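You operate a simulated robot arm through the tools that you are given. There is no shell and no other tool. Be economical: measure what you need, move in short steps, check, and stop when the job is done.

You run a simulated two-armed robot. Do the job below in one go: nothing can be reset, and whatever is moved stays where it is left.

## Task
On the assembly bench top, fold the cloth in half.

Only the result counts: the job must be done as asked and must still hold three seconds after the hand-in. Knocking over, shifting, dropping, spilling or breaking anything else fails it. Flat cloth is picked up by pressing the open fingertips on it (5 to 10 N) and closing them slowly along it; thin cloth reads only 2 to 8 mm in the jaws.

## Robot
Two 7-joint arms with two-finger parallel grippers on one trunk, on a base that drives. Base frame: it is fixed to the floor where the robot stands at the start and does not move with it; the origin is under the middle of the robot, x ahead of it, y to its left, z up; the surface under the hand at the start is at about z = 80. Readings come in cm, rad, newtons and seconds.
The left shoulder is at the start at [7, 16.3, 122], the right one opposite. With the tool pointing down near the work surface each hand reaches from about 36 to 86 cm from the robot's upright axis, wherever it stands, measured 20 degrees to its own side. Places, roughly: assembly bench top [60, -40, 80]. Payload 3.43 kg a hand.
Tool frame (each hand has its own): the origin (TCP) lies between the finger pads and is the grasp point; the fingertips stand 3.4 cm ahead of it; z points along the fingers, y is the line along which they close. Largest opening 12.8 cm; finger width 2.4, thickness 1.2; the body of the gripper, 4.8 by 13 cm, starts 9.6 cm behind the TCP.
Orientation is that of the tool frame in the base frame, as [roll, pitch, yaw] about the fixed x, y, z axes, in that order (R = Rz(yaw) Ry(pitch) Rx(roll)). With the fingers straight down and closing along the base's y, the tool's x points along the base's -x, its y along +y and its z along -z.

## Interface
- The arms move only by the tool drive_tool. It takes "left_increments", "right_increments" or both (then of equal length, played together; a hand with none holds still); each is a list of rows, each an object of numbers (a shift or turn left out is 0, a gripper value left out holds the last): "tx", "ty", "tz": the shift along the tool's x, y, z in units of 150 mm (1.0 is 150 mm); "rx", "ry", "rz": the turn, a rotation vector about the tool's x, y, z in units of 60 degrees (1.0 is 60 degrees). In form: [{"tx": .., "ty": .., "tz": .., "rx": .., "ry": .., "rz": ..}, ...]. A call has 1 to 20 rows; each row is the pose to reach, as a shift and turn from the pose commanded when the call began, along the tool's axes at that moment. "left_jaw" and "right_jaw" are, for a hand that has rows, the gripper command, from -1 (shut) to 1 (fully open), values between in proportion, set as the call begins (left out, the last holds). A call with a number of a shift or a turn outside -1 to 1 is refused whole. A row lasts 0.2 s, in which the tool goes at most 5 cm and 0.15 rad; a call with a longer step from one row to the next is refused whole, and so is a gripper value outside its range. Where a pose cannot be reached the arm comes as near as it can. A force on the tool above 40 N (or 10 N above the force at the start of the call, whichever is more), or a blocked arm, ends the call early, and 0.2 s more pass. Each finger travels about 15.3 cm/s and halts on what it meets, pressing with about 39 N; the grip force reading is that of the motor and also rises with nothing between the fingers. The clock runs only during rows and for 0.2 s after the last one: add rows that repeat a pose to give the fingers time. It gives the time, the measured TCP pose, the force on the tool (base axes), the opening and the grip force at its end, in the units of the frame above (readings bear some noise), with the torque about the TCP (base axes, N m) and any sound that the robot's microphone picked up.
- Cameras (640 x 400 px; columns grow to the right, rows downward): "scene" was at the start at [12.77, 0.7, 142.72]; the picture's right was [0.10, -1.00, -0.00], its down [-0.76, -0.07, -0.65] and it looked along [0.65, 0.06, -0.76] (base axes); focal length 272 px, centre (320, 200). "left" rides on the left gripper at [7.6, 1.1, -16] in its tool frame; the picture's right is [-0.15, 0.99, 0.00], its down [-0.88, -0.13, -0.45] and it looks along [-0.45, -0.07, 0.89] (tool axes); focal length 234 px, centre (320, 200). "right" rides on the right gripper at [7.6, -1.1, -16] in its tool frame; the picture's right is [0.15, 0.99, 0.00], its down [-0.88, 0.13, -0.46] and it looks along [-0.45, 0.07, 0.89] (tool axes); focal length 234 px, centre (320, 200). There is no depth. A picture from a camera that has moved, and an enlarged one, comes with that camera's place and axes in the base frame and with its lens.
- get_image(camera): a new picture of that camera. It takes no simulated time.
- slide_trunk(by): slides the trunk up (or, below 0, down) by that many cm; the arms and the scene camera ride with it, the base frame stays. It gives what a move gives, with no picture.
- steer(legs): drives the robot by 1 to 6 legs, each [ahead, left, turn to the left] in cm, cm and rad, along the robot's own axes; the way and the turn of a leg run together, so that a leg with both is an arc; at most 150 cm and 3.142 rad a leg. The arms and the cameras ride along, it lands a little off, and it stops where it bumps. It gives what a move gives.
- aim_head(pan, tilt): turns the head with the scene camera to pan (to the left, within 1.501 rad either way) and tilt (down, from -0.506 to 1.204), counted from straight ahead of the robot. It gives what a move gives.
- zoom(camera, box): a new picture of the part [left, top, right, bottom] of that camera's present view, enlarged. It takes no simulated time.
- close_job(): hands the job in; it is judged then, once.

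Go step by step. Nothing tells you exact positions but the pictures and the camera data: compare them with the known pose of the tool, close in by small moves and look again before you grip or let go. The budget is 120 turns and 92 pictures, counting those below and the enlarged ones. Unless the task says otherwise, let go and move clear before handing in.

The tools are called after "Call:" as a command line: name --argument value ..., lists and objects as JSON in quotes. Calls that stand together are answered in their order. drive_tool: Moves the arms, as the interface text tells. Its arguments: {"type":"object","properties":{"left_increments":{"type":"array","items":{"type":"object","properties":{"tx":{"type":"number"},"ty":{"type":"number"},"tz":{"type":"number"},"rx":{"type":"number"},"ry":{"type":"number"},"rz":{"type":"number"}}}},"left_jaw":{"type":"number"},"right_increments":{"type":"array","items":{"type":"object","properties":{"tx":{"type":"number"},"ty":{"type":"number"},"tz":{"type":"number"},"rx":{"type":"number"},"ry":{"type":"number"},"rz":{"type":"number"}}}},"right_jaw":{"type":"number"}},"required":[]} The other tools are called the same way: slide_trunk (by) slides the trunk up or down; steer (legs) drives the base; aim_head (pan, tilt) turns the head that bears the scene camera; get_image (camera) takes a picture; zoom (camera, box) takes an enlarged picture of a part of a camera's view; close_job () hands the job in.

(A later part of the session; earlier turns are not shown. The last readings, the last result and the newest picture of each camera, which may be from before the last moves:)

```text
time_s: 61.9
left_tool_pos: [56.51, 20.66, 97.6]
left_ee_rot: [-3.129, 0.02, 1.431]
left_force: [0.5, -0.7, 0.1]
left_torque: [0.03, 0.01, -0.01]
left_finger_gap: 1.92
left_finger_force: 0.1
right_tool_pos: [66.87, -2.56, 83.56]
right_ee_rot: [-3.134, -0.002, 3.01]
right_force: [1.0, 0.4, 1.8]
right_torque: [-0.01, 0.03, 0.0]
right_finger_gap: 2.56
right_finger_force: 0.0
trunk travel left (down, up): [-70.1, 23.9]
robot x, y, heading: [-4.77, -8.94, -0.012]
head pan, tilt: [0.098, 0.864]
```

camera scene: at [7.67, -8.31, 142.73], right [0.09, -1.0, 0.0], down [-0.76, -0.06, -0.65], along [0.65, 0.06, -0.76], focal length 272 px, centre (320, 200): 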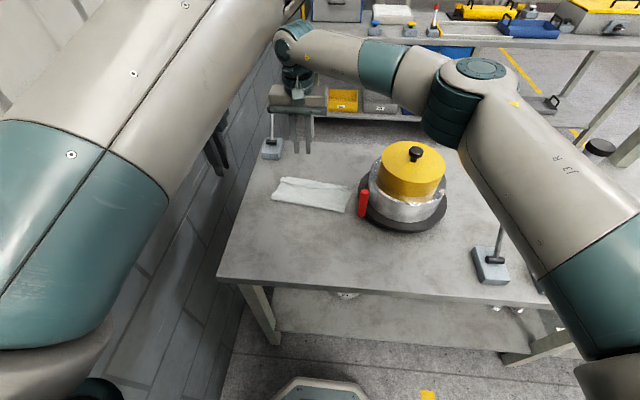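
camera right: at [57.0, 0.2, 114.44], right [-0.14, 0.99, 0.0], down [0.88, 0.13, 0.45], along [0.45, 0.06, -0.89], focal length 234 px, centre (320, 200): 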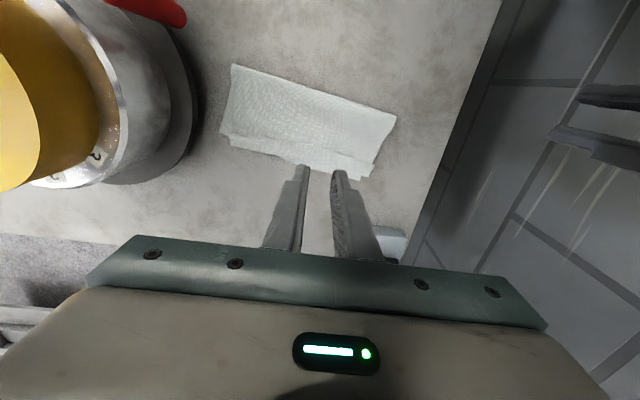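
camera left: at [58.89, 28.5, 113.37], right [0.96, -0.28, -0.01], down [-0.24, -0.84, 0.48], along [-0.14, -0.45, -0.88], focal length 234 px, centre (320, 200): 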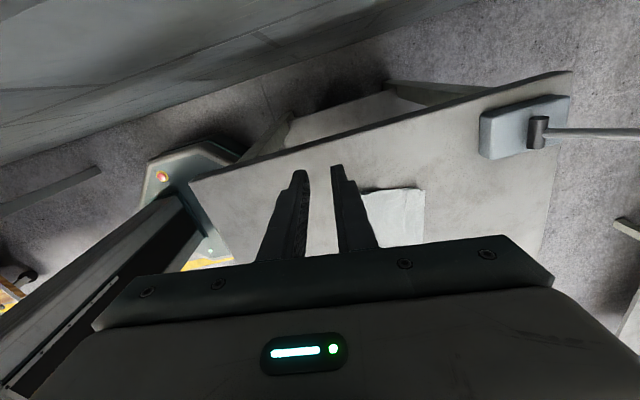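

Light contact of about 2 N, which suits picking only the top strip. I'll add a hair and close slowly.

Call:
drive_tool --right_increments '[{"tz": 0.004}, {"tz": 0.004}]' --right_jaw -0.68

Call:
drive_tool --right_increments '[{}, {}]' --right_jaw -0.76

Call:
drive_tool --right_increments '[{}, {}]' --right_jaw -0.84

Call:
drive_tool --right_increments '[{}, {}]' --right_jaw -0.92

Call:
drive_tool --right_increments '[{}, {}, {}]' --right_jaw -1

Call:
drive_tool --right_increments '[{"tz": -0.04}, {"tz": -0.08}, {"tz": -0.12}]'

Call:
get_image --camera "right"

Call:
zoom --camera "scene" --box '[255, 150, 365, 228]'

```text
time_s: 62.5
left_tool_pos: [56.54, 20.74, 97.63]
left_ee_rot: [-3.132, 0.022, 1.431]
left_force: [0.5, -0.5, -0.8]
left_torque: [0.03, 0.03, 0.0]
left_finger_gap: 1.93
left_finger_force: 0.1
right_tool_pos: [66.98, -2.56, 83.59]
right_ee_rot: [-3.136, 0.0, 3.011]
right_force: [0.8, -1.2, 8.3]
right_torque: [-0.01, 0.03, -0.03]
right_finger_gap: 1.98
right_finger_force: 0.1
trunk travel left (down, up): [-70.1, 23.9]
robot x, y, heading: [-5.05, -8.6, -0.013]
head pan, tilt: [0.098, 0.864]
```

```text
time_s: 63.1
left_tool_pos: [56.52, 20.76, 97.62]
left_ee_rot: [-3.132, 0.021, 1.431]
left_force: [-0.8, 0.0, 0.4]
left_torque: [-0.02, -0.01, 0.0]
left_finger_gap: 1.92
left_finger_force: 0.1
right_tool_pos: [67.01, -2.58, 83.54]
right_ee_rot: [-3.137, 0.001, 3.011]
right_force: [0.9, -0.1, 10.0]
right_torque: [-0.01, 0.03, 0.02]
right_finger_gap: 1.43
right_finger_force: 0.2
trunk travel left (down, up): [-70.1, 23.9]
robot x, y, heading: [-4.87, -8.89, -0.013]
head pan, tilt: [0.098, 0.864]
```

```text
time_s: 63.7
left_tool_pos: [56.56, 20.8, 97.64]
left_ee_rot: [-3.131, 0.02, 1.431]
left_force: [-0.4, -0.5, 0.3]
left_torque: [0.03, 0.0, 0.04]
left_finger_gap: 1.9
left_finger_force: 0.0
right_tool_pos: [66.85, -2.55, 83.48]
right_ee_rot: [-3.135, 0.002, 3.01]
right_force: [0.8, 0.4, 11.6]
right_torque: [0.04, 0.05, -0.02]
right_finger_gap: 0.92
right_finger_force: 0.0
trunk travel left (down, up): [-70.1, 23.9]
robot x, y, heading: [-4.99, -8.86, -0.014]
head pan, tilt: [0.098, 0.864]
```

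```text
time_s: 64.3
left_tool_pos: [56.42, 20.75, 97.58]
left_ee_rot: [-3.131, 0.02, 1.43]
left_force: [0.7, -0.2, 0.8]
left_torque: [0.0, 0.01, 0.0]
left_finger_gap: 1.92
left_finger_force: 0.0
right_tool_pos: [66.72, -2.56, 83.52]
right_ee_rot: [-3.136, -0.003, 3.01]
right_force: [0.4, -0.6, 12.3]
right_torque: [0.04, 0.03, 0.01]
right_finger_gap: 0.49
right_finger_force: 0.0
trunk travel left (down, up): [-70.1, 23.9]
robot x, y, heading: [-5.13, -8.94, -0.009]
head pan, tilt: [0.098, 0.864]
```

```text
time_s: 65.1
left_tool_pos: [56.51, 20.79, 97.68]
left_ee_rot: [-3.13, 0.02, 1.432]
left_force: [0.3, 0.0, 0.9]
left_torque: [0.01, -0.02, -0.01]
left_finger_gap: 1.91
left_finger_force: 0.1
right_tool_pos: [66.71, -2.49, 83.47]
right_ee_rot: [-3.137, 0.001, 3.011]
right_force: [-0.2, 1.3, 11.9]
right_torque: [0.07, 0.07, 0.0]
right_finger_gap: 0.13
right_finger_force: 35.5
trunk travel left (down, up): [-70.1, 23.9]
robot x, y, heading: [-5.34, -9.01, -0.012]
head pan, tilt: [0.098, 0.864]
```

```text
time_s: 65.9
left_tool_pos: [56.57, 20.64, 97.67]
left_ee_rot: [-3.129, 0.021, 1.43]
left_force: [-0.3, 0.2, -0.5]
left_torque: [-0.02, 0.02, 0.01]
left_finger_gap: 1.92
left_finger_force: 0.0
right_tool_pos: [66.81, -2.47, 85.33]
right_ee_rot: [-3.135, -0.001, 3.01]
right_force: [0.1, 0.3, -0.5]
right_torque: [0.01, -0.01, 0.01]
right_finger_gap: 0.16
right_finger_force: 36.0
trunk travel left (down, up): [-70.1, 23.9]
robot x, y, heading: [-5.44, -8.7, -0.012]
head pan, tilt: [0.098, 0.864]
```

```text
36 pictures are left
camera right: at [59.31, -2.63, 101.18], right [-0.02, 1.0, -0.01], down [0.89, 0.02, 0.45], along [0.45, 0.0, -0.89], focal length 234 px, centre (320, 200)
```

right: 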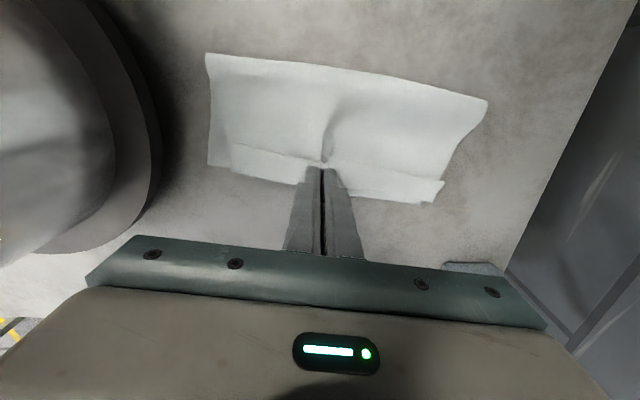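

```text
5.13 times, centred on (310, 189) of scene
camera zoom: at [7.75, -8.29, 142.71], right [0.09, -1.0, 0.0], down [-0.76, -0.06, -0.65], along [0.65, 0.06, -0.76], focal length 1395 px, centre (371, 256)
```

zoom: 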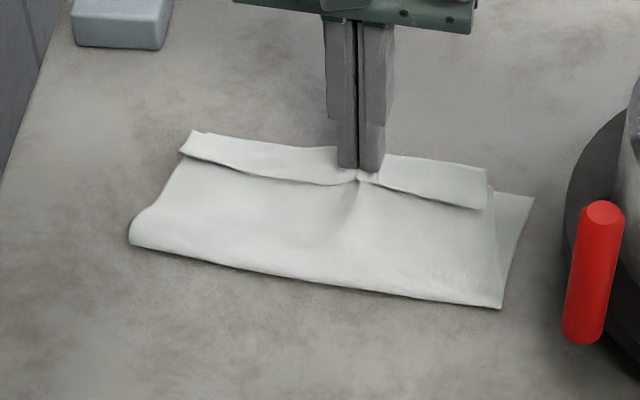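

A ridge is gripped, possibly with the layer below too. I'll lift a few cm more to find out.

Call:
drive_tool --right_increments '[{"tz": -0.06}, {"tz": -0.12}, {"tz": -0.18}, {"tz": -0.24}]'

Call:
zoom --camera "scene" --box '[255, 140, 365, 228]'

Call:
zoom --camera "right" --box '[195, 40, 505, 220]'

```text
time_s: 66.9
left_tool_pos: [56.57, 20.78, 97.56]
left_ee_rot: [-3.129, 0.021, 1.432]
left_force: [-0.5, 0.0, 0.0]
left_torque: [0.0, 0.0, 0.01]
left_finger_gap: 1.91
left_finger_force: 0.0
right_tool_pos: [66.77, -2.56, 88.89]
right_ee_rot: [-3.137, 0.0, 3.011]
right_force: [-0.2, 0.3, 0.0]
right_torque: [-0.01, 0.03, 0.02]
right_finger_gap: 0.18
right_finger_force: 36.5
trunk travel left (down, up): [-70.1, 23.9]
robot x, y, heading: [-4.91, -8.48, -0.015]
head pan, tilt: [0.098, 0.864]
```

```text
4.55 times, centred on (310, 184) of scene
camera zoom: at [7.71, -8.3, 142.72], right [0.09, -1.0, 0.0], down [-0.76, -0.06, -0.65], along [0.65, 0.06, -0.76], focal length 1237 px, centre (366, 273)
```

zoom: 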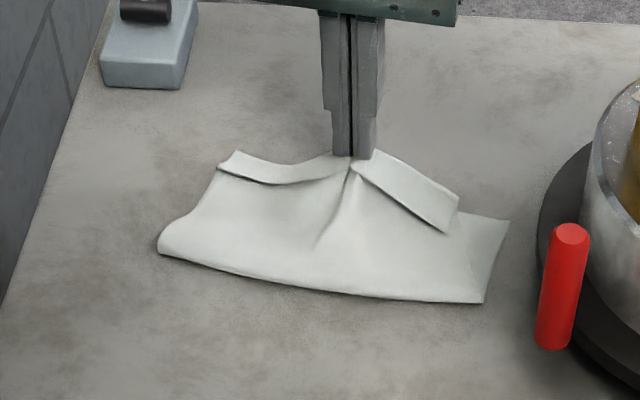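

```text
2.06 times, centred on (350, 130) of right
camera zoom: at [59.24, -2.54, 104.82], right [-0.02, 1.0, 0.0], down [0.89, 0.02, 0.45], along [0.45, 0.0, -0.89], focal length 483 px, centre (258, 344)
```

zoom: 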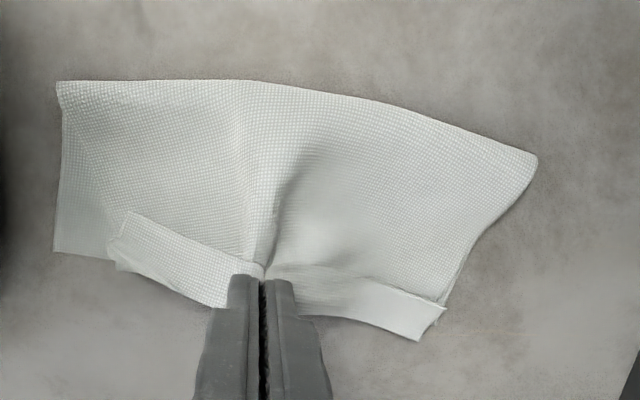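

The right hand has both the strip and the layer beneath it. Laying this edge back on the near side will let the strip hang free and open out, so I'll unfold that way and then redo the fold with a grip right at the edge.

Call:
drive_tool --right_increments '[{"tx": 0.1, "tz": -0.08}, {"tx": 0.2, "tz": -0.14}, {"tx": 0.3, "tz": -0.18}, {"tx": 0.4, "tz": -0.2}, {"tx": 0.5, "tz": -0.2}, {"tx": 0.6, "tz": -0.18}, {"tx": 0.7, "tz": -0.14}, {"tx": 0.8, "tz": -0.1}, {"tx": 0.9, "tz": 0.0}, {"tx": 1.0, "tz": 0.08}]'

Call:
get_image --camera "scene"

Call:
get_image --camera "right"

```text
time_s: 69.1
left_tool_pos: [56.57, 20.72, 97.53]
left_ee_rot: [-3.128, 0.02, 1.43]
left_force: [-0.3, -1.2, -0.8]
left_torque: [-0.01, 0.01, -0.02]
left_finger_gap: 1.9
left_finger_force: 0.1
right_tool_pos: [51.96, -0.59, 87.95]
right_ee_rot: [-3.136, -0.001, 3.011]
right_force: [-0.3, 0.4, 0.5]
right_torque: [0.0, 0.0, -0.01]
right_finger_gap: 0.17
right_finger_force: 36.5
trunk travel left (down, up): [-70.1, 23.9]
robot x, y, heading: [-5.14, -8.78, -0.016]
head pan, tilt: [0.098, 0.864]
```

```text
32 pictures are left
camera scene: at [7.72, -8.29, 142.72], right [0.09, -1.0, 0.0], down [-0.76, -0.06, -0.65], along [0.65, 0.06, -0.76], focal length 272 px, centre (320, 200)
```

scene: 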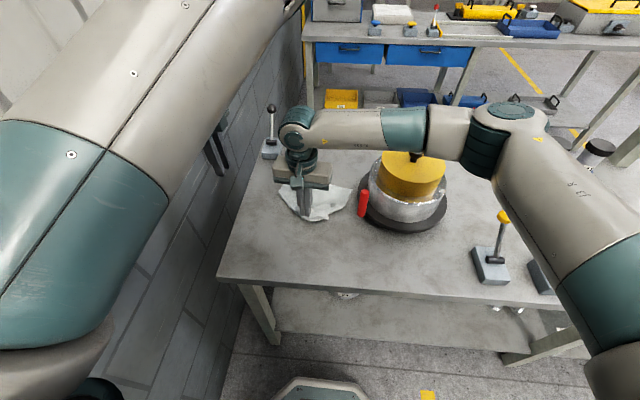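

```text
31 pictures are left
camera right: at [44.36, -0.68, 103.77], right [-0.02, 1.0, 0.0], down [0.89, 0.02, 0.45], along [0.45, 0.0, -0.89], focal length 234 px, centre (320, 200)
```

right: 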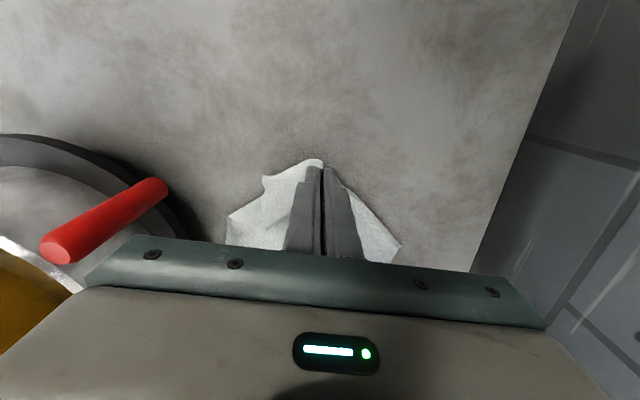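

Call:
drive_tool --right_increments '[{"tx": 0.1, "tz": 0.05}, {"tx": 0.2, "tz": 0.1}, {"tx": 0.25, "tz": 0.15}, {"tx": 0.27, "tz": 0.2}, {"tx": 0.27, "tz": 0.2}]'

Call:
drive_tool --right_increments '[{}, {}, {}]' --right_jaw -0.6

Call:
drive_tool --right_increments '[{"tz": -0.1}, {"tz": -0.3}, {"tz": -0.6}, {"tz": -0.9}, {"tz": -1.0}]'

Call:
get_image --camera "right"

```text
time_s: 70.3
left_tool_pos: [56.61, 20.76, 97.59]
left_ee_rot: [-3.131, 0.02, 1.431]
left_force: [-0.2, 1.2, 0.4]
left_torque: [0.0, 0.01, -0.01]
left_finger_gap: 1.93
left_finger_force: 0.0
right_tool_pos: [47.94, -0.2, 84.77]
right_ee_rot: [-3.137, -0.002, 3.01]
right_force: [-1.0, 0.5, -0.1]
right_torque: [0.01, 0.01, 0.0]
right_finger_gap: 0.17
right_finger_force: 36.5
trunk travel left (down, up): [-70.1, 23.9]
robot x, y, heading: [-5.28, -8.81, -0.011]
head pan, tilt: [0.098, 0.864]
```

```text
time_s: 71.1
left_tool_pos: [56.56, 20.57, 97.53]
left_ee_rot: [-3.129, 0.02, 1.432]
left_force: [0.2, -0.2, 0.5]
left_torque: [0.03, 0.01, -0.02]
left_finger_gap: 1.91
left_finger_force: 0.0
right_tool_pos: [47.93, -0.13, 84.74]
right_ee_rot: [-3.136, -0.002, 3.011]
right_force: [0.3, -0.4, 0.8]
right_torque: [0.0, 0.03, 0.04]
right_finger_gap: 2.55
right_finger_force: 0.1
trunk travel left (down, up): [-70.1, 23.9]
robot x, y, heading: [-5.12, -8.56, -0.012]
head pan, tilt: [0.098, 0.864]
```

```text
time_s: 72.3
left_tool_pos: [56.63, 20.79, 97.74]
left_ee_rot: [-3.131, 0.02, 1.431]
left_force: [0.1, -0.2, -0.7]
left_torque: [0.03, 0.03, 0.03]
left_finger_gap: 1.91
left_finger_force: 0.1
right_tool_pos: [47.95, -0.05, 99.89]
right_ee_rot: [-3.137, -0.002, 3.01]
right_force: [-0.6, 0.2, -0.5]
right_torque: [0.02, 0.01, -0.01]
right_finger_gap: 2.55
right_finger_force: 0.0
trunk travel left (down, up): [-70.1, 23.9]
robot x, y, heading: [-5.24, -8.86, -0.014]
head pan, tilt: [0.098, 0.864]
```

```text
30 pictures are left
camera right: at [40.44, -0.07, 115.71], right [-0.02, 1.0, -0.01], down [0.89, 0.02, 0.45], along [0.45, 0.0, -0.89], focal length 234 px, centre (320, 200)
```

right: 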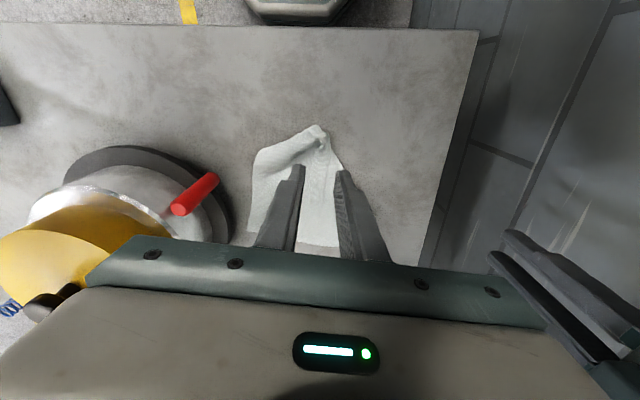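

Call:
drive_tool --right_increments '[{"tz": -0.3, "tx": -0.1}, {"tz": -0.5, "tx": -0.3}, {"tz": -0.6, "tx": -0.6}, {"tz": -0.6, "tx": -0.9}, {"tz": -0.6, "tx": -1.0}]'

Call:
drive_tool --right_increments '[{"tx": -0.3}, {"tx": -0.6}, {"tx": -0.9}]'

Call:
zoom --camera "scene" --box '[230, 140, 390, 260]'

```text
time_s: 73.5
left_tool_pos: [56.67, 20.77, 97.57]
left_ee_rot: [-3.129, 0.021, 1.43]
left_force: [0.4, 0.0, -0.1]
left_torque: [-0.01, -0.02, 0.0]
left_finger_gap: 1.92
left_finger_force: 0.1
right_tool_pos: [62.88, -2.0, 108.87]
right_ee_rot: [-3.137, -0.002, 3.01]
right_force: [-0.2, -0.6, 0.8]
right_torque: [0.01, 0.01, -0.01]
right_finger_gap: 2.58
right_finger_force: 0.0
trunk travel left (down, up): [-70.1, 23.9]
robot x, y, heading: [-5.23, -9.31, -0.013]
head pan, tilt: [0.098, 0.864]
```

```text
time_s: 74.3
left_tool_pos: [56.65, 20.41, 97.6]
left_ee_rot: [-3.129, 0.02, 1.431]
left_force: [0.7, -0.5, -0.3]
left_torque: [0.05, 0.0, -0.03]
left_finger_gap: 1.89
left_finger_force: 0.0
right_tool_pos: [72.32, -4.79, 108.18]
right_ee_rot: [-3.139, -0.002, 3.012]
right_force: [0.6, -0.1, 0.7]
right_torque: [0.13, 0.03, 0.0]
right_finger_gap: 2.55
right_finger_force: 0.1
right hand out of reach, approached as far as the arm can: row 3
trunk travel left (down, up): [-70.1, 23.9]
robot x, y, heading: [-5.11, -8.34, -0.01]
head pan, tilt: [0.098, 0.864]
```

```text
3.33 times, centred on (310, 200) of scene
camera zoom: at [7.8, -8.69, 142.71], right [0.08, -1.0, 0.0], down [-0.76, -0.06, -0.65], along [0.65, 0.06, -0.76], focal length 907 px, centre (353, 200)
```

zoom: 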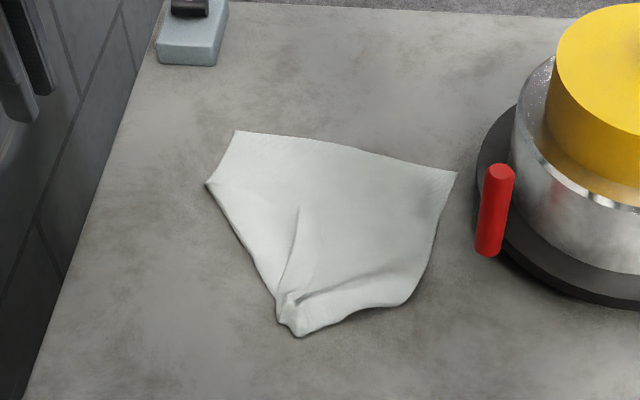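

The near corners got tucked under as they trailed. I'll pick the same near-edge point again, lift it high so the corners hang free, and lay it down moving forward so they stay in front.

Call:
drive_tool --right_increments '[{"tx": 0.25}, {"tx": 0.5, "ty": 0.05}, {"tx": 0.75, "ty": 0.1}, {"tx": 0.95, "ty": 0.1}]'

Call:
drive_tool --right_increments '[{"tx": 0.25, "tz": 0.1}, {"tx": 0.5, "tz": 0.25}, {"tx": 0.7, "tz": 0.45}, {"tx": 0.7, "tz": 0.7}, {"tx": 0.7, "tz": 0.9}, {"tx": 0.7, "tz": 1.0}]'

Call:
get_image --camera "right"

```text
time_s: 75.3
left_tool_pos: [56.68, 20.66, 97.7]
left_ee_rot: [-3.129, 0.02, 1.431]
left_force: [0.0, 0.2, 0.6]
left_torque: [0.03, 0.0, 0.01]
left_finger_gap: 1.93
left_finger_force: 0.1
right_tool_pos: [58.23, -1.17, 108.25]
right_ee_rot: [-3.137, -0.003, 3.01]
right_force: [-1.1, -0.2, 0.7]
right_torque: [-0.01, 0.04, 0.0]
right_finger_gap: 2.56
right_finger_force: 0.0
trunk travel left (down, up): [-70.1, 23.9]
robot x, y, heading: [-5.07, -8.85, -0.018]
head pan, tilt: [0.098, 0.864]
```

```text
time_s: 76.7
left_tool_pos: [56.64, 20.72, 97.58]
left_ee_rot: [-3.13, 0.022, 1.431]
left_force: [0.5, -0.2, -0.1]
left_torque: [-0.04, 0.0, 0.0]
left_finger_gap: 1.94
left_finger_force: 0.0
right_tool_pos: [47.89, 0.12, 93.43]
right_ee_rot: [-3.137, -0.002, 3.011]
right_force: [0.1, 0.1, 0.0]
right_torque: [0.02, -0.01, -0.01]
right_finger_gap: 2.54
right_finger_force: 0.0
trunk travel left (down, up): [-70.1, 23.9]
robot x, y, heading: [-5.01, -8.43, -0.016]
head pan, tilt: [0.098, 0.864]
```

```text
28 pictures are left
camera right: at [40.23, 0.18, 109.32], right [-0.02, 1.0, -0.01], down [0.89, 0.02, 0.45], along [0.45, 0.0, -0.89], focal length 234 px, centre (320, 200)
```

right: 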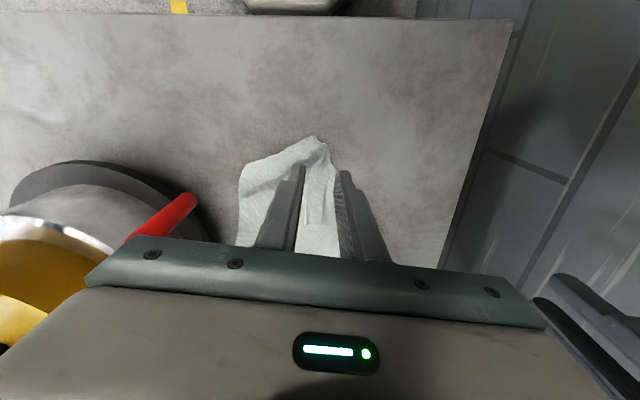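

Call:
drive_tool --right_increments '[{"tx": 0.03, "ty": -0.03, "tz": 0.2}, {"tx": 0.04, "ty": -0.03, "tz": 0.4}, {"tx": 0.04, "ty": -0.03, "tz": 0.55}, {"tx": 0.04, "ty": -0.03, "tz": 0.62}, {"tx": 0.04, "ty": -0.03, "tz": 0.65}, {"tx": 0.04, "ty": -0.03, "tz": 0.65}]'

Call:
drive_tool --right_increments '[{}, {}]' --right_jaw -0.75

Call:
drive_tool --right_increments '[{}, {}]' --right_jaw -0.88

Call:
drive_tool --right_increments '[{}, {}, {}]' --right_jaw -1

Call:
drive_tool --right_increments '[{"tz": -0.1}, {"tz": -0.25}, {"tz": -0.4}, {"tz": -0.55}, {"tz": -0.7}, {"tz": -0.85}]'

Call:
zoom --camera "scene" --box '[230, 130, 390, 250]'

```text
time_s: 78.1
left_tool_pos: [56.59, 20.69, 97.54]
left_ee_rot: [-3.129, 0.023, 1.431]
left_force: [0.3, 0.1, -0.9]
left_torque: [0.01, 0.05, 0.0]
left_finger_gap: 1.88
left_finger_force: 0.1
right_tool_pos: [47.11, -0.05, 83.47]
right_ee_rot: [-3.136, -0.001, 3.01]
right_force: [0.3, 0.2, 2.9]
right_torque: [-0.05, -0.04, 0.01]
right_finger_gap: 2.57
right_finger_force: 0.2
trunk travel left (down, up): [-70.1, 23.9]
robot x, y, heading: [-4.59, -8.71, -0.01]
head pan, tilt: [0.098, 0.864]
```

```text
time_s: 78.7
left_tool_pos: [56.49, 20.69, 97.55]
left_ee_rot: [-3.13, 0.021, 1.431]
left_force: [0.4, -0.6, 0.1]
left_torque: [-0.02, -0.03, 0.0]
left_finger_gap: 1.93
left_finger_force: 0.1
right_tool_pos: [47.17, -0.1, 83.57]
right_ee_rot: [-3.135, -0.002, 3.01]
right_force: [0.6, 0.7, 2.7]
right_torque: [-0.06, -0.03, 0.0]
right_finger_gap: 1.59
right_finger_force: 0.1
trunk travel left (down, up): [-70.1, 23.9]
robot x, y, heading: [-5.18, -9.03, -0.012]
head pan, tilt: [0.098, 0.864]
```

```text
time_s: 79.3
left_tool_pos: [56.48, 20.79, 97.65]
left_ee_rot: [-3.129, 0.021, 1.431]
left_force: [0.2, 0.0, 0.1]
left_torque: [0.01, 0.03, 0.0]
left_finger_gap: 1.92
left_finger_force: 0.0
right_tool_pos: [47.0, -0.22, 83.51]
right_ee_rot: [-3.136, -0.003, 3.012]
right_force: [0.3, 0.1, 2.4]
right_torque: [-0.05, -0.03, 0.0]
right_finger_gap: 0.85
right_finger_force: 1.2
trunk travel left (down, up): [-70.1, 23.9]
robot x, y, heading: [-5.09, -8.85, -0.014]
head pan, tilt: [0.098, 0.864]
```

```text
time_s: 80.1
left_tool_pos: [56.57, 20.75, 97.56]
left_ee_rot: [-3.13, 0.021, 1.431]
left_force: [-0.1, 0.9, -0.5]
left_torque: [0.02, -0.01, -0.01]
left_finger_gap: 1.94
left_finger_force: 0.0
right_tool_pos: [47.0, -0.22, 83.48]
right_ee_rot: [-3.138, -0.002, 3.01]
right_force: [-0.3, 0.4, 3.7]
right_torque: [0.03, -0.04, -0.02]
right_finger_gap: 0.23
right_finger_force: 36.7
trunk travel left (down, up): [-70.1, 23.9]
robot x, y, heading: [-5.08, -8.66, -0.013]
head pan, tilt: [0.098, 0.864]
```

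```text
time_s: 81.5
left_tool_pos: [56.59, 20.81, 97.58]
left_ee_rot: [-3.129, 0.021, 1.429]
left_force: [0.2, -0.1, 0.5]
left_torque: [-0.03, 0.0, -0.01]
left_finger_gap: 1.92
left_finger_force: 0.0
right_tool_pos: [47.04, -0.06, 96.33]
right_ee_rot: [-3.137, -0.003, 3.012]
right_force: [0.1, 0.6, 0.5]
right_torque: [-0.01, -0.01, 0.01]
right_finger_gap: 0.24
right_finger_force: 37.2
trunk travel left (down, up): [-70.1, 23.9]
robot x, y, heading: [-4.88, -8.93, -0.014]
head pan, tilt: [0.098, 0.864]
```

```text
3.33 times, centred on (310, 190) of scene
camera zoom: at [7.69, -8.27, 142.72], right [0.09, -1.0, 0.0], down [-0.76, -0.06, -0.65], along [0.65, 0.06, -0.76], focal length 907 px, centre (353, 233)
```

zoom: 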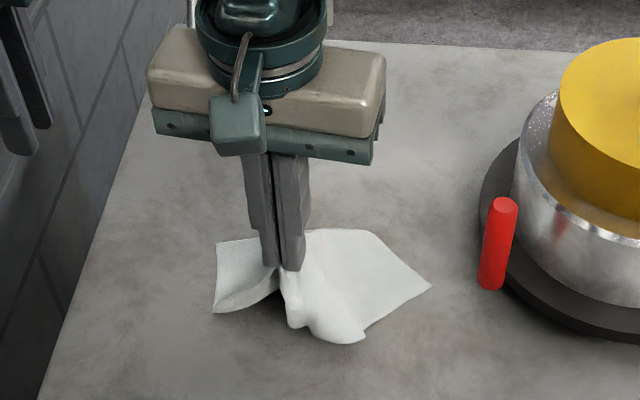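

The cloth now hangs from the middle of its near edge with both near corners free. I'll lower it while moving forward, release just above the bench and look.

Call:
drive_tool --right_increments '[{"tz": 0.1, "tx": 0.0}, {"tz": 0.2, "tx": -0.03}, {"tz": 0.3, "tx": -0.07}, {"tz": 0.4, "tx": -0.12}, {"tz": 0.5, "tx": -0.18}, {"tz": 0.6, "tx": -0.24}, {"tz": 0.66, "tx": -0.28}, {"tz": 0.7, "tx": -0.3}]'

Call:
drive_tool --right_increments '[{}, {}, {}]' --right_jaw -0.6

Call:
drive_tool --right_increments '[{"tz": -0.1}, {"tz": -0.3}, {"tz": -0.6}, {"tz": -0.9}, {"tz": -1.0}]'

Call:
drive_tool --right_increments '[{"tz": -0.3, "tx": -0.1}, {"tz": -0.4, "tx": -0.4}, {"tz": -0.5, "tx": -0.7}, {"tz": -0.5, "tx": -1.0}]'

Call:
zoom --camera "scene" --box '[230, 150, 390, 270]'

```text
time_s: 83.3
left_tool_pos: [56.6, 20.64, 97.45]
left_ee_rot: [-3.13, 0.021, 1.432]
left_force: [0.3, -0.8, -0.1]
left_torque: [0.01, -0.04, 0.05]
left_finger_gap: 1.93
left_finger_force: 0.1
right_tool_pos: [51.6, -0.74, 85.81]
right_ee_rot: [-3.137, -0.002, 3.011]
right_force: [0.8, -0.2, -0.2]
right_torque: [-0.04, 0.01, 0.0]
right_finger_gap: 0.26
right_finger_force: 37.5
trunk travel left (down, up): [-70.1, 23.9]
robot x, y, heading: [-5.02, -8.61, -0.016]
head pan, tilt: [0.098, 0.864]
```

```text
time_s: 84.1
left_tool_pos: [56.66, 20.7, 97.56]
left_ee_rot: [-3.129, 0.021, 1.431]
left_force: [0.2, 0.1, -0.4]
left_torque: [0.01, -0.01, 0.0]
left_finger_gap: 1.93
left_finger_force: 0.1
right_tool_pos: [51.46, -0.71, 85.71]
right_ee_rot: [-3.136, -0.001, 3.01]
right_force: [0.4, 0.8, 0.7]
right_torque: [0.03, -0.01, -0.04]
right_finger_gap: 2.58
right_finger_force: 0.1
trunk travel left (down, up): [-70.1, 23.9]
robot x, y, heading: [-5.27, -8.89, -0.016]
head pan, tilt: [0.098, 0.864]
```

```text
time_s: 85.3
left_tool_pos: [56.7, 20.66, 97.52]
left_ee_rot: [-3.131, 0.02, 1.432]
left_force: [-0.5, 0.3, 0.3]
left_torque: [0.02, 0.03, 0.04]
left_finger_gap: 1.91
left_finger_force: 0.1
right_tool_pos: [51.57, -0.65, 100.91]
right_ee_rot: [-3.135, -0.003, 3.012]
right_force: [-0.3, 0.5, -0.1]
right_torque: [0.0, -0.02, -0.02]
right_finger_gap: 2.55
right_finger_force: 0.1
trunk travel left (down, up): [-70.1, 23.9]
robot x, y, heading: [-5.11, -8.67, -0.011]
head pan, tilt: [0.098, 0.864]
```

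```text
time_s: 86.3
left_tool_pos: [56.56, 20.78, 97.47]
left_ee_rot: [-3.129, 0.023, 1.43]
left_force: [-0.5, 0.1, 0.1]
left_torque: [0.0, -0.03, 0.0]
left_finger_gap: 1.94
left_finger_force: 0.2
right_tool_pos: [66.59, -2.5, 108.23]
right_ee_rot: [-3.135, -0.001, 3.013]
right_force: [-0.1, -0.2, 0.9]
right_torque: [-0.01, 0.0, -0.01]
right_finger_gap: 2.54
right_finger_force: 0.1
trunk travel left (down, up): [-70.1, 23.9]
robot x, y, heading: [-5.36, -9.09, -0.013]
head pan, tilt: [0.098, 0.864]
```

```text
3.33 times, centred on (310, 210) of scene
camera zoom: at [7.79, -8.2, 142.71], right [0.09, -1.0, 0.0], down [-0.76, -0.07, -0.65], along [0.65, 0.05, -0.76], focal length 907 px, centre (353, 167)
```

zoom: 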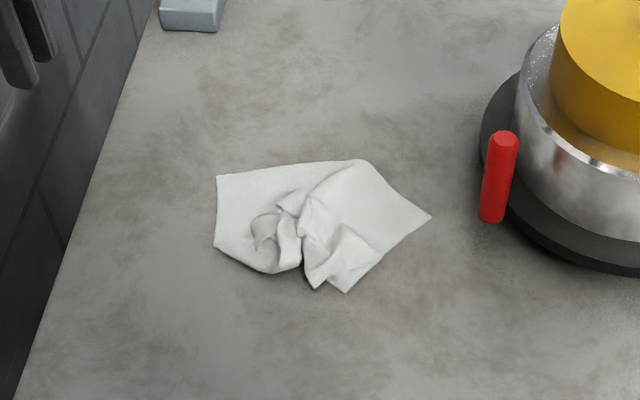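

The cloth is crumpled in its near half, but its far corners lie flat: A about (59.4, 8.1) and B about (56.3, -11.3). I'll grip A with the left hand and B with the right, let the cloth hang like a curtain to flatten it, then lay it down folded. First I'll drive right again.

Call:
steer --legs '[[0, -12, 0]]'

Call:
drive_tool --left_increments '[{"rz": -0.1}, {"rz": -0.2}, {"rz": -0.3}, {"rz": -0.34}, {"rz": -0.34}, {"rz": -0.34}, {"rz": -0.34}]' --right_increments '[{"rz": 0.14}, {"rz": 0.28}, {"rz": 0.42}, {"rz": 0.56}, {"rz": 0.7}, {"rz": 0.84}, {"rz": 0.98}]' --left_jaw -0.61

Call:
get_image --camera "left"

```text
time_s: 87.5
left_tool_pos: [56.4, 8.8, 97.49]
left_ee_rot: [-3.129, 0.023, 1.436]
left_force: [-0.1, -0.5, 0.2]
left_torque: [0.04, 0.01, -0.03]
left_finger_gap: 1.92
left_finger_force: 0.1
right_tool_pos: [66.22, -14.45, 108.21]
right_ee_rot: [-3.134, -0.001, 3.013]
right_force: [0.5, 0.0, -0.3]
right_torque: [-0.01, -0.02, 0.02]
right_finger_gap: 2.53
right_finger_force: 0.1
trunk travel left (down, up): [-70.1, 23.9]
robot x, y, heading: [-5.09, -21.14, -0.013]
head pan, tilt: [0.098, 0.864]
```

```text
time_s: 89.1
left_tool_pos: [56.4, 8.76, 97.48]
left_ee_rot: [-3.123, 0.016, 1.789]
left_force: [0.3, -0.1, 0.4]
left_torque: [0.0, -0.01, 0.03]
left_finger_gap: 2.5
left_finger_force: 0.0
right_tool_pos: [66.53, -14.38, 108.3]
right_ee_rot: [-3.136, 0.003, 1.983]
right_force: [-0.5, -0.4, -0.2]
right_torque: [-0.01, 0.01, -0.01]
right_finger_gap: 2.55
right_finger_force: 0.2
trunk travel left (down, up): [-70.1, 23.9]
robot x, y, heading: [-5.44, -20.74, -0.017]
head pan, tilt: [0.098, 0.864]
```

```text
25 pictures are left
camera left: at [56.01, 16.84, 113.36], right [1.0, 0.07, -0.02], down [0.07, -0.88, 0.47], along [0.02, -0.47, -0.88], focal length 234 px, centre (320, 200)
```

left: 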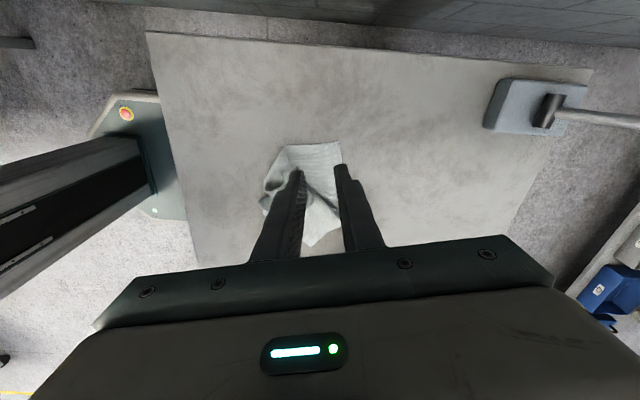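

A is confirmed near (59.1, 8.5). I'll move the left hand above A and the right hand, low, above B.

Call:
drive_tool --left_increments '[{"tx": -0.05, "ty": 0.02}, {"tx": -0.12, "ty": 0.04, "tz": 0.1}, {"tx": -0.2, "ty": 0.055, "tz": 0.2}, {"tx": -0.244, "ty": 0.055, "tz": 0.35}, {"tx": -0.244, "ty": 0.055, "tz": 0.5}, {"tx": -0.244, "ty": 0.055, "tz": 0.62}, {"tx": -0.244, "ty": 0.055, "tz": 0.7}, {"tx": -0.244, "ty": 0.055, "tz": 0.7}]' --right_increments '[{"tz": 0.2, "rz": 0.1}, {"tz": 0.4, "tx": 0.1, "ty": -0.07, "rz": 0.2}, {"tz": 0.6, "tx": 0.22, "ty": -0.15, "rz": 0.3}, {"tz": 0.8, "tx": 0.34, "ty": -0.23, "rz": 0.4}, {"tz": 0.85, "tx": 0.46, "ty": -0.32, "rz": 0.51}, {"tz": 0.85, "tx": 0.58, "ty": -0.4, "rz": 0.51}, {"tz": 0.85, "tx": 0.645, "ty": -0.46, "rz": 0.51}, {"tz": 0.85, "tx": 0.645, "ty": -0.46, "rz": 0.51}]' --right_jaw -0.62

Call:
get_image --camera "left"

Call:
get_image --camera "right"

```text
time_s: 90.6
left_tool_pos: [57.88, 5.57, 88.24]
left_ee_rot: [-3.126, 0.012, 1.797]
left_force: [-0.4, -0.2, -0.6]
left_torque: [0.02, 0.0, -0.02]
left_finger_gap: 2.46
left_finger_force: 0.2
right_tool_pos: [57.33, -9.63, 94.98]
right_ee_rot: [-3.14, 0.016, 1.435]
right_force: [-0.5, -1.9, -1.4]
right_torque: [0.21, -0.17, 0.1]
right_finger_gap: 2.43
right_finger_force: 0.0
trunk travel left (down, up): [-70.1, 23.9]
robot x, y, heading: [-5.14, -21.01, -0.01]
head pan, tilt: [0.098, 0.864]
stopped in row 7 (right hand): the force on the tool passed its limit at 51 N (the readings are from after the stop); the commanded pose is now the measured one
```

```text
24 pictures are left
camera left: at [57.53, 13.64, 104.18], right [1.0, 0.08, -0.01], down [0.07, -0.88, 0.47], along [0.03, -0.47, -0.88], focal length 234 px, centre (320, 200)
```

left: 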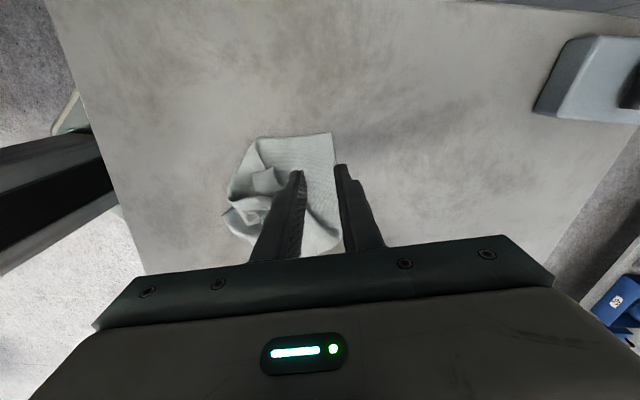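

```text
23 pictures are left
camera right: at [57.46, -1.74, 110.67], right [1.0, 0.01, -0.01], down [0.01, -0.88, 0.47], along [0.0, -0.47, -0.88], focal length 234 px, centre (320, 200)
```

right: 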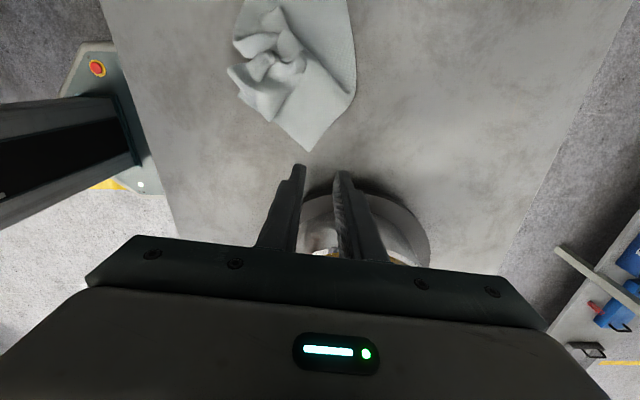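

The right hand's camera brushed the left hand since they are close together. I'll turn the right hand 45° so its jaws close along the AB edge near B, and nudge the left hand outward.

Call:
drive_tool --right_increments '[{"rz": -0.14}, {"rz": -0.28}, {"rz": -0.42}, {"rz": -0.56, "tx": 0.02, "ty": -0.02}, {"rz": -0.7, "tx": 0.05, "ty": -0.05}, {"rz": -0.826, "tx": 0.072, "ty": -0.064}, {"rz": -0.826, "tx": 0.072, "ty": -0.064, "tz": 0.2}, {"rz": -0.826, "tx": 0.072, "ty": -0.064, "tz": 0.4}]' --left_increments '[{"tx": 0.03}, {"tx": 0.055, "ty": -0.02}, {"tx": 0.055, "ty": -0.02}, {"tx": 0.055, "ty": -0.02}, {"tx": 0.055, "ty": -0.02}, {"tx": 0.055, "ty": -0.02, "tz": 0.1}, {"tx": 0.055, "ty": -0.02, "tz": 0.2}, {"tx": 0.055, "ty": -0.02, "tz": 0.28}]'

Call:
get_image --camera "right"

Call:
get_image --camera "left"

```text
time_s: 92.4
left_tool_pos: [57.58, 6.23, 84.05]
left_ee_rot: [-3.126, 0.014, 1.797]
left_force: [-0.2, -0.1, -0.3]
left_torque: [0.02, 0.04, 0.02]
left_finger_gap: 2.5
left_finger_force: 0.0
right_tool_pos: [56.62, -8.65, 88.8]
right_ee_rot: [-3.124, 0.011, 2.303]
right_force: [0.3, -0.2, 0.0]
right_torque: [0.02, -0.01, -0.02]
right_finger_gap: 2.42
right_finger_force: 0.0
trunk travel left (down, up): [-70.1, 23.9]
robot x, y, heading: [-5.3, -20.78, -0.012]
head pan, tilt: [0.098, 0.864]
```

```text
22 pictures are left
camera right: at [50.78, -3.41, 104.66], right [0.64, 0.77, -0.02], down [0.69, -0.56, 0.46], along [0.35, -0.31, -0.89], focal length 234 px, centre (320, 200)
```

right: 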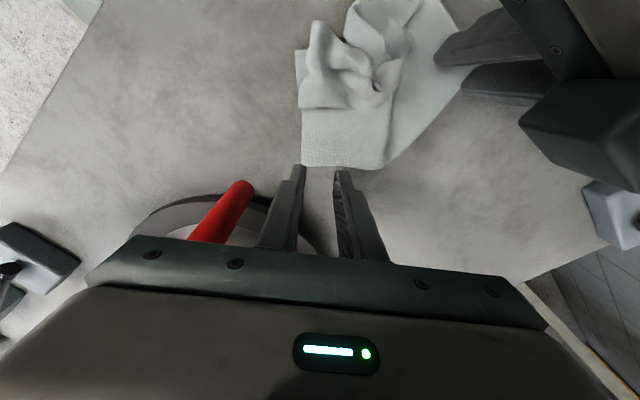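

```text
21 pictures are left
camera left: at [57.09, 14.29, 99.92], right [1.0, 0.08, -0.01], down [0.07, -0.88, 0.47], along [0.03, -0.47, -0.88], focal length 234 px, centre (320, 200)
```

left: 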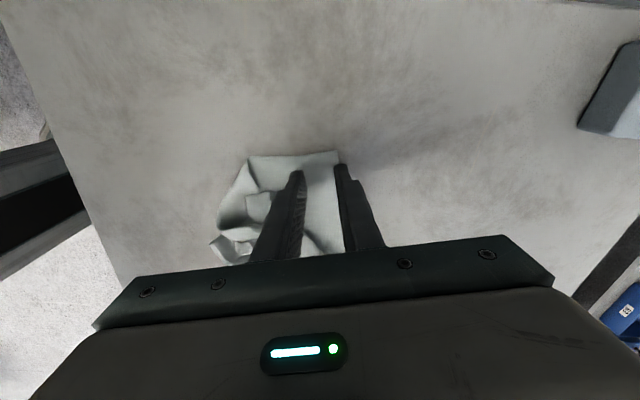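

Both are nearly in place. I'll shift the left hand 0.5 cm inward and lower both to contact.

Call:
drive_tool --right_increments '[{"tx": 0.015, "tz": 0.1}, {"tx": 0.015, "tz": 0.2}, {"tx": 0.015, "tz": 0.28}, {"tx": 0.015, "tz": 0.325}, {"tx": 0.015, "tz": 0.335}]' --left_increments '[{"ty": -0.02}, {"ty": -0.035}, {"ty": -0.035}, {"ty": -0.035, "tz": 0.01}, {"ty": -0.035, "tz": 0.02}]'

Call:
drive_tool --right_increments '[{"tz": 0.008}, {"tz": 0.015}, {"tz": 0.015}]' --left_increments '[{"tz": 0.008}, {"tz": 0.015}, {"tz": 0.015}]'

```text
time_s: 93.6
left_tool_pos: [56.93, 6.26, 83.76]
left_ee_rot: [-3.127, 0.014, 1.795]
left_force: [-0.4, -0.4, -0.7]
left_torque: [0.05, 0.0, -0.01]
left_finger_gap: 2.51
left_finger_force: 0.0
right_tool_pos: [56.36, -8.54, 83.82]
right_ee_rot: [-3.13, 0.011, 2.302]
right_force: [-1.1, -0.6, 0.8]
right_torque: [0.04, 0.0, 0.02]
right_finger_gap: 2.4
right_finger_force: 0.0
trunk travel left (down, up): [-70.1, 23.9]
robot x, y, heading: [-5.44, -20.63, -0.009]
head pan, tilt: [0.098, 0.864]
```

```text
time_s: 94.4
left_tool_pos: [56.92, 6.0, 83.56]
left_ee_rot: [-3.127, 0.015, 1.795]
left_force: [0.9, -0.2, 0.3]
left_torque: [-0.02, -0.04, 0.03]
left_finger_gap: 2.48
left_finger_force: 0.1
right_tool_pos: [56.32, -8.54, 83.53]
right_ee_rot: [-3.127, 0.012, 2.299]
right_force: [-0.1, 0.1, 0.6]
right_torque: [0.0, 0.02, 0.01]
right_finger_gap: 2.43
right_finger_force: 0.0
trunk travel left (down, up): [-70.1, 23.9]
robot x, y, heading: [-5.35, -21.05, -0.013]
head pan, tilt: [0.098, 0.864]
```

Call:
drive_tool --right_increments '[{"tz": 0.008}, {"tz": 0.01}]' --left_increments '[{"tz": 0.008}, {"tz": 0.01}]'

```text
time_s: 95.0
left_tool_pos: [56.82, 6.03, 83.6]
left_ee_rot: [-3.133, 0.013, 1.795]
left_force: [0.1, 1.8, 9.2]
left_torque: [0.13, -0.11, 0.01]
left_finger_gap: 2.52
left_finger_force: 0.0
right_tool_pos: [56.28, -8.48, 83.56]
right_ee_rot: [-3.126, 0.011, 2.3]
right_force: [0.1, 0.0, 0.3]
right_torque: [-0.01, -0.02, -0.04]
right_finger_gap: 2.45
right_finger_force: 0.1
trunk travel left (down, up): [-70.1, 23.9]
robot x, y, heading: [-5.33, -20.63, -0.014]
head pan, tilt: [0.098, 0.864]
```

The left presses at 9 N; the right isn't touching yet.

Call:
drive_tool --right_increments '[{"tz": 0.006}, {"tz": 0.012}]'

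```text
time_s: 95.6
left_tool_pos: [56.9, 6.23, 83.61]
left_ee_rot: [-3.132, 0.011, 1.796]
left_force: [0.0, 1.4, 10.4]
left_torque: [0.21, -0.23, 0.03]
left_finger_gap: 2.59
left_finger_force: 0.6
right_tool_pos: [56.29, -8.47, 83.58]
right_ee_rot: [-3.13, 0.011, 2.3]
right_force: [0.2, 1.1, 6.1]
right_torque: [-0.23, 0.0, -0.03]
right_finger_gap: 2.43
right_finger_force: 0.1
trunk travel left (down, up): [-70.1, 23.9]
robot x, y, heading: [-5.24, -20.76, -0.01]
head pan, tilt: [0.098, 0.864]
```

Both hands are pressing at 6–10 N. I'll close slowly together.

Call:
drive_tool --right_increments '[{}, {}]' --left_increments '[{}, {}]' --right_jaw -0.7 --left_jaw -0.7

Call:
drive_tool --right_increments '[{}, {}]' --left_increments '[{}, {}]' --right_jaw -0.78 --left_jaw -0.78

Call:
drive_tool --right_increments '[{}, {}]' --left_increments '[{}, {}]' --right_jaw -0.86 --left_jaw -0.86

Call:
drive_tool --right_increments '[{}, {}]' --left_increments '[{}, {}]' --right_jaw -0.93 --left_jaw -0.93

Call:
drive_tool --right_increments '[{}, {}, {}]' --left_increments '[{}, {}, {}]' --right_jaw -1 --left_jaw -1

Call:
drive_tool --right_increments '[{"tz": -0.1}, {"tz": -0.2}, {"tz": -0.3}, {"tz": -0.4}, {"tz": -0.5}]' --left_increments '[{"tz": -0.1}, {"tz": -0.2}, {"tz": -0.3}, {"tz": -0.4}, {"tz": -0.5}]'

Call:
get_image --camera "scene"

```text
time_s: 96.2
left_tool_pos: [56.79, 6.11, 83.53]
left_ee_rot: [-3.131, 0.014, 1.795]
left_force: [-2.3, 0.1, 11.9]
left_torque: [0.15, -0.06, 0.01]
left_finger_gap: 1.8
left_finger_force: 0.1
right_tool_pos: [56.21, -8.56, 83.41]
right_ee_rot: [-3.129, 0.011, 2.301]
right_force: [0.5, 0.8, 6.4]
right_torque: [0.03, -0.07, -0.02]
right_finger_gap: 1.94
right_finger_force: 0.3
trunk travel left (down, up): [-70.1, 23.9]
robot x, y, heading: [-5.74, -21.12, -0.011]
head pan, tilt: [0.098, 0.864]
```

```text
time_s: 96.8
left_tool_pos: [56.86, 6.05, 83.61]
left_ee_rot: [-3.13, 0.013, 1.796]
left_force: [-0.6, -0.6, 10.8]
left_torque: [0.11, -0.04, -0.01]
left_finger_gap: 1.32
left_finger_force: 0.0
right_tool_pos: [56.21, -8.56, 83.52]
right_ee_rot: [-3.13, 0.011, 2.3]
right_force: [-1.1, 0.8, 8.1]
right_torque: [-0.14, -0.03, -0.04]
right_finger_gap: 1.35
right_finger_force: 0.1
trunk travel left (down, up): [-70.1, 23.9]
robot x, y, heading: [-5.07, -21.02, -0.009]
head pan, tilt: [0.098, 0.864]
```

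```text
time_s: 97.4
left_tool_pos: [56.77, 6.06, 83.49]
left_ee_rot: [-3.128, 0.013, 1.796]
left_force: [-1.2, -0.7, 9.7]
left_torque: [0.1, 0.0, 0.0]
left_finger_gap: 0.82
left_finger_force: 0.1
right_tool_pos: [56.28, -8.58, 83.53]
right_ee_rot: [-3.131, 0.011, 2.299]
right_force: [-1.2, -0.5, 8.4]
right_torque: [0.01, 0.02, -0.02]
right_finger_gap: 0.83
right_finger_force: 0.0
trunk travel left (down, up): [-70.1, 23.9]
robot x, y, heading: [-5.14, -20.48, -0.009]
head pan, tilt: [0.098, 0.864]
```

```text
time_s: 98.0
left_tool_pos: [56.85, 5.93, 83.54]
left_ee_rot: [-3.129, 0.012, 1.796]
left_force: [-1.3, -0.3, 9.0]
left_torque: [0.06, -0.05, -0.01]
left_finger_gap: 0.39
left_finger_force: 0.0
right_tool_pos: [56.07, -8.57, 83.46]
right_ee_rot: [-3.13, 0.01, 2.301]
right_force: [-0.9, -1.1, 10.5]
right_torque: [0.06, 0.03, 0.01]
right_finger_gap: 0.35
right_finger_force: 0.0
trunk travel left (down, up): [-70.1, 23.9]
robot x, y, heading: [-5.03, -21.29, -0.011]
head pan, tilt: [0.098, 0.864]
```

```text
time_s: 98.8
left_tool_pos: [56.82, 6.06, 83.5]
left_ee_rot: [-3.13, 0.011, 1.797]
left_force: [0.6, -0.4, 9.1]
left_torque: [0.07, -0.05, -0.02]
left_finger_gap: 0.17
left_finger_force: 36.6
right_tool_pos: [56.18, -8.55, 83.47]
right_ee_rot: [-3.129, 0.009, 2.3]
right_force: [0.1, -0.8, 9.5]
right_torque: [0.06, -0.01, 0.01]
right_finger_gap: 0.0
right_finger_force: 33.1
trunk travel left (down, up): [-70.1, 23.9]
robot x, y, heading: [-5.07, -20.7, -0.011]
head pan, tilt: [0.098, 0.864]
```

```text
time_s: 100.0
left_tool_pos: [56.99, 6.31, 91.02]
left_ee_rot: [-3.127, 0.014, 1.796]
left_force: [-0.6, -0.2, -0.4]
left_torque: [0.0, -0.02, -0.03]
left_finger_gap: 0.16
left_finger_force: 36.4
right_tool_pos: [56.62, -8.47, 90.9]
right_ee_rot: [-3.129, 0.009, 2.301]
right_force: [1.7, -0.5, 0.5]
right_torque: [0.01, 0.01, -0.02]
right_finger_gap: 0.0
right_finger_force: 33.0
trunk travel left (down, up): [-70.1, 23.9]
robot x, y, heading: [-5.31, -20.79, -0.01]
head pan, tilt: [0.098, 0.864]
```

```text
20 pictures are left
camera scene: at [7.52, -20.36, 142.72], right [0.09, -1.0, 0.0], down [-0.76, -0.07, -0.65], along [0.65, 0.06, -0.76], focal length 272 px, centre (320, 200)
```

scene: 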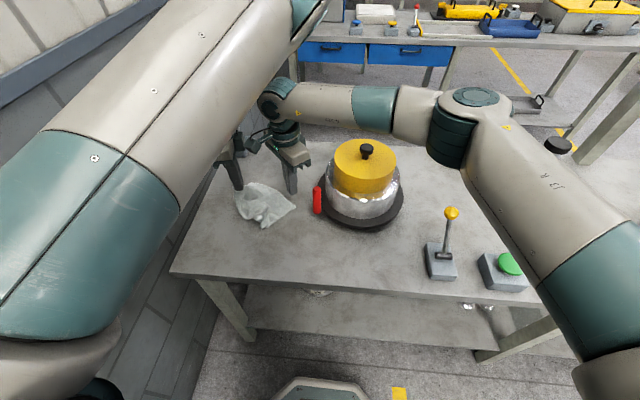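

The left hand holds A, but the right slipped off (gap 0). I'll open the right and see where B is now.

Call:
drive_tool --right_increments '[{}, {}, {}]' --right_jaw -0.62 --left_increments '[{"tz": 0.15}, {"tz": 0.3}, {"tz": 0.4}]'

Call:
get_image --camera "right"

```text
time_s: 100.8
left_tool_pos: [56.89, 6.27, 84.91]
left_ee_rot: [-3.127, 0.014, 1.796]
left_force: [-0.1, 0.3, 0.5]
left_torque: [-0.01, -0.03, 0.0]
left_finger_gap: 0.17
left_finger_force: 36.5
right_tool_pos: [56.67, -8.35, 90.82]
right_ee_rot: [-3.128, 0.008, 2.3]
right_force: [0.2, 0.6, 0.7]
right_torque: [0.0, 0.01, 0.0]
right_finger_gap: 2.43
right_finger_force: 0.1
trunk travel left (down, up): [-70.1, 23.9]
robot x, y, heading: [-5.1, -20.9, -0.01]
head pan, tilt: [0.098, 0.864]
```

```text
19 pictures are left
camera right: at [50.89, -3.26, 106.66], right [0.64, 0.77, -0.02], down [0.69, -0.56, 0.46], along [0.35, -0.31, -0.89], focal length 234 px, centre (320, 200)
```

right: 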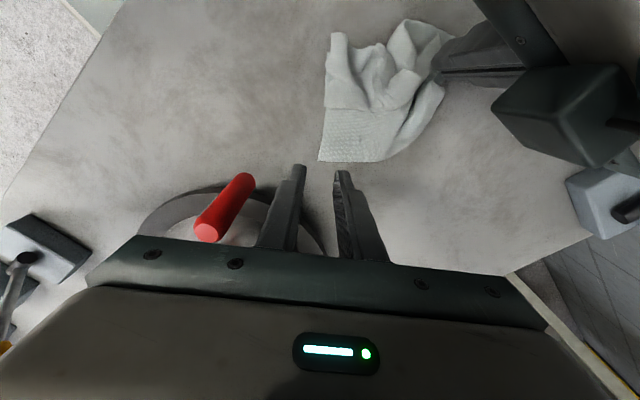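

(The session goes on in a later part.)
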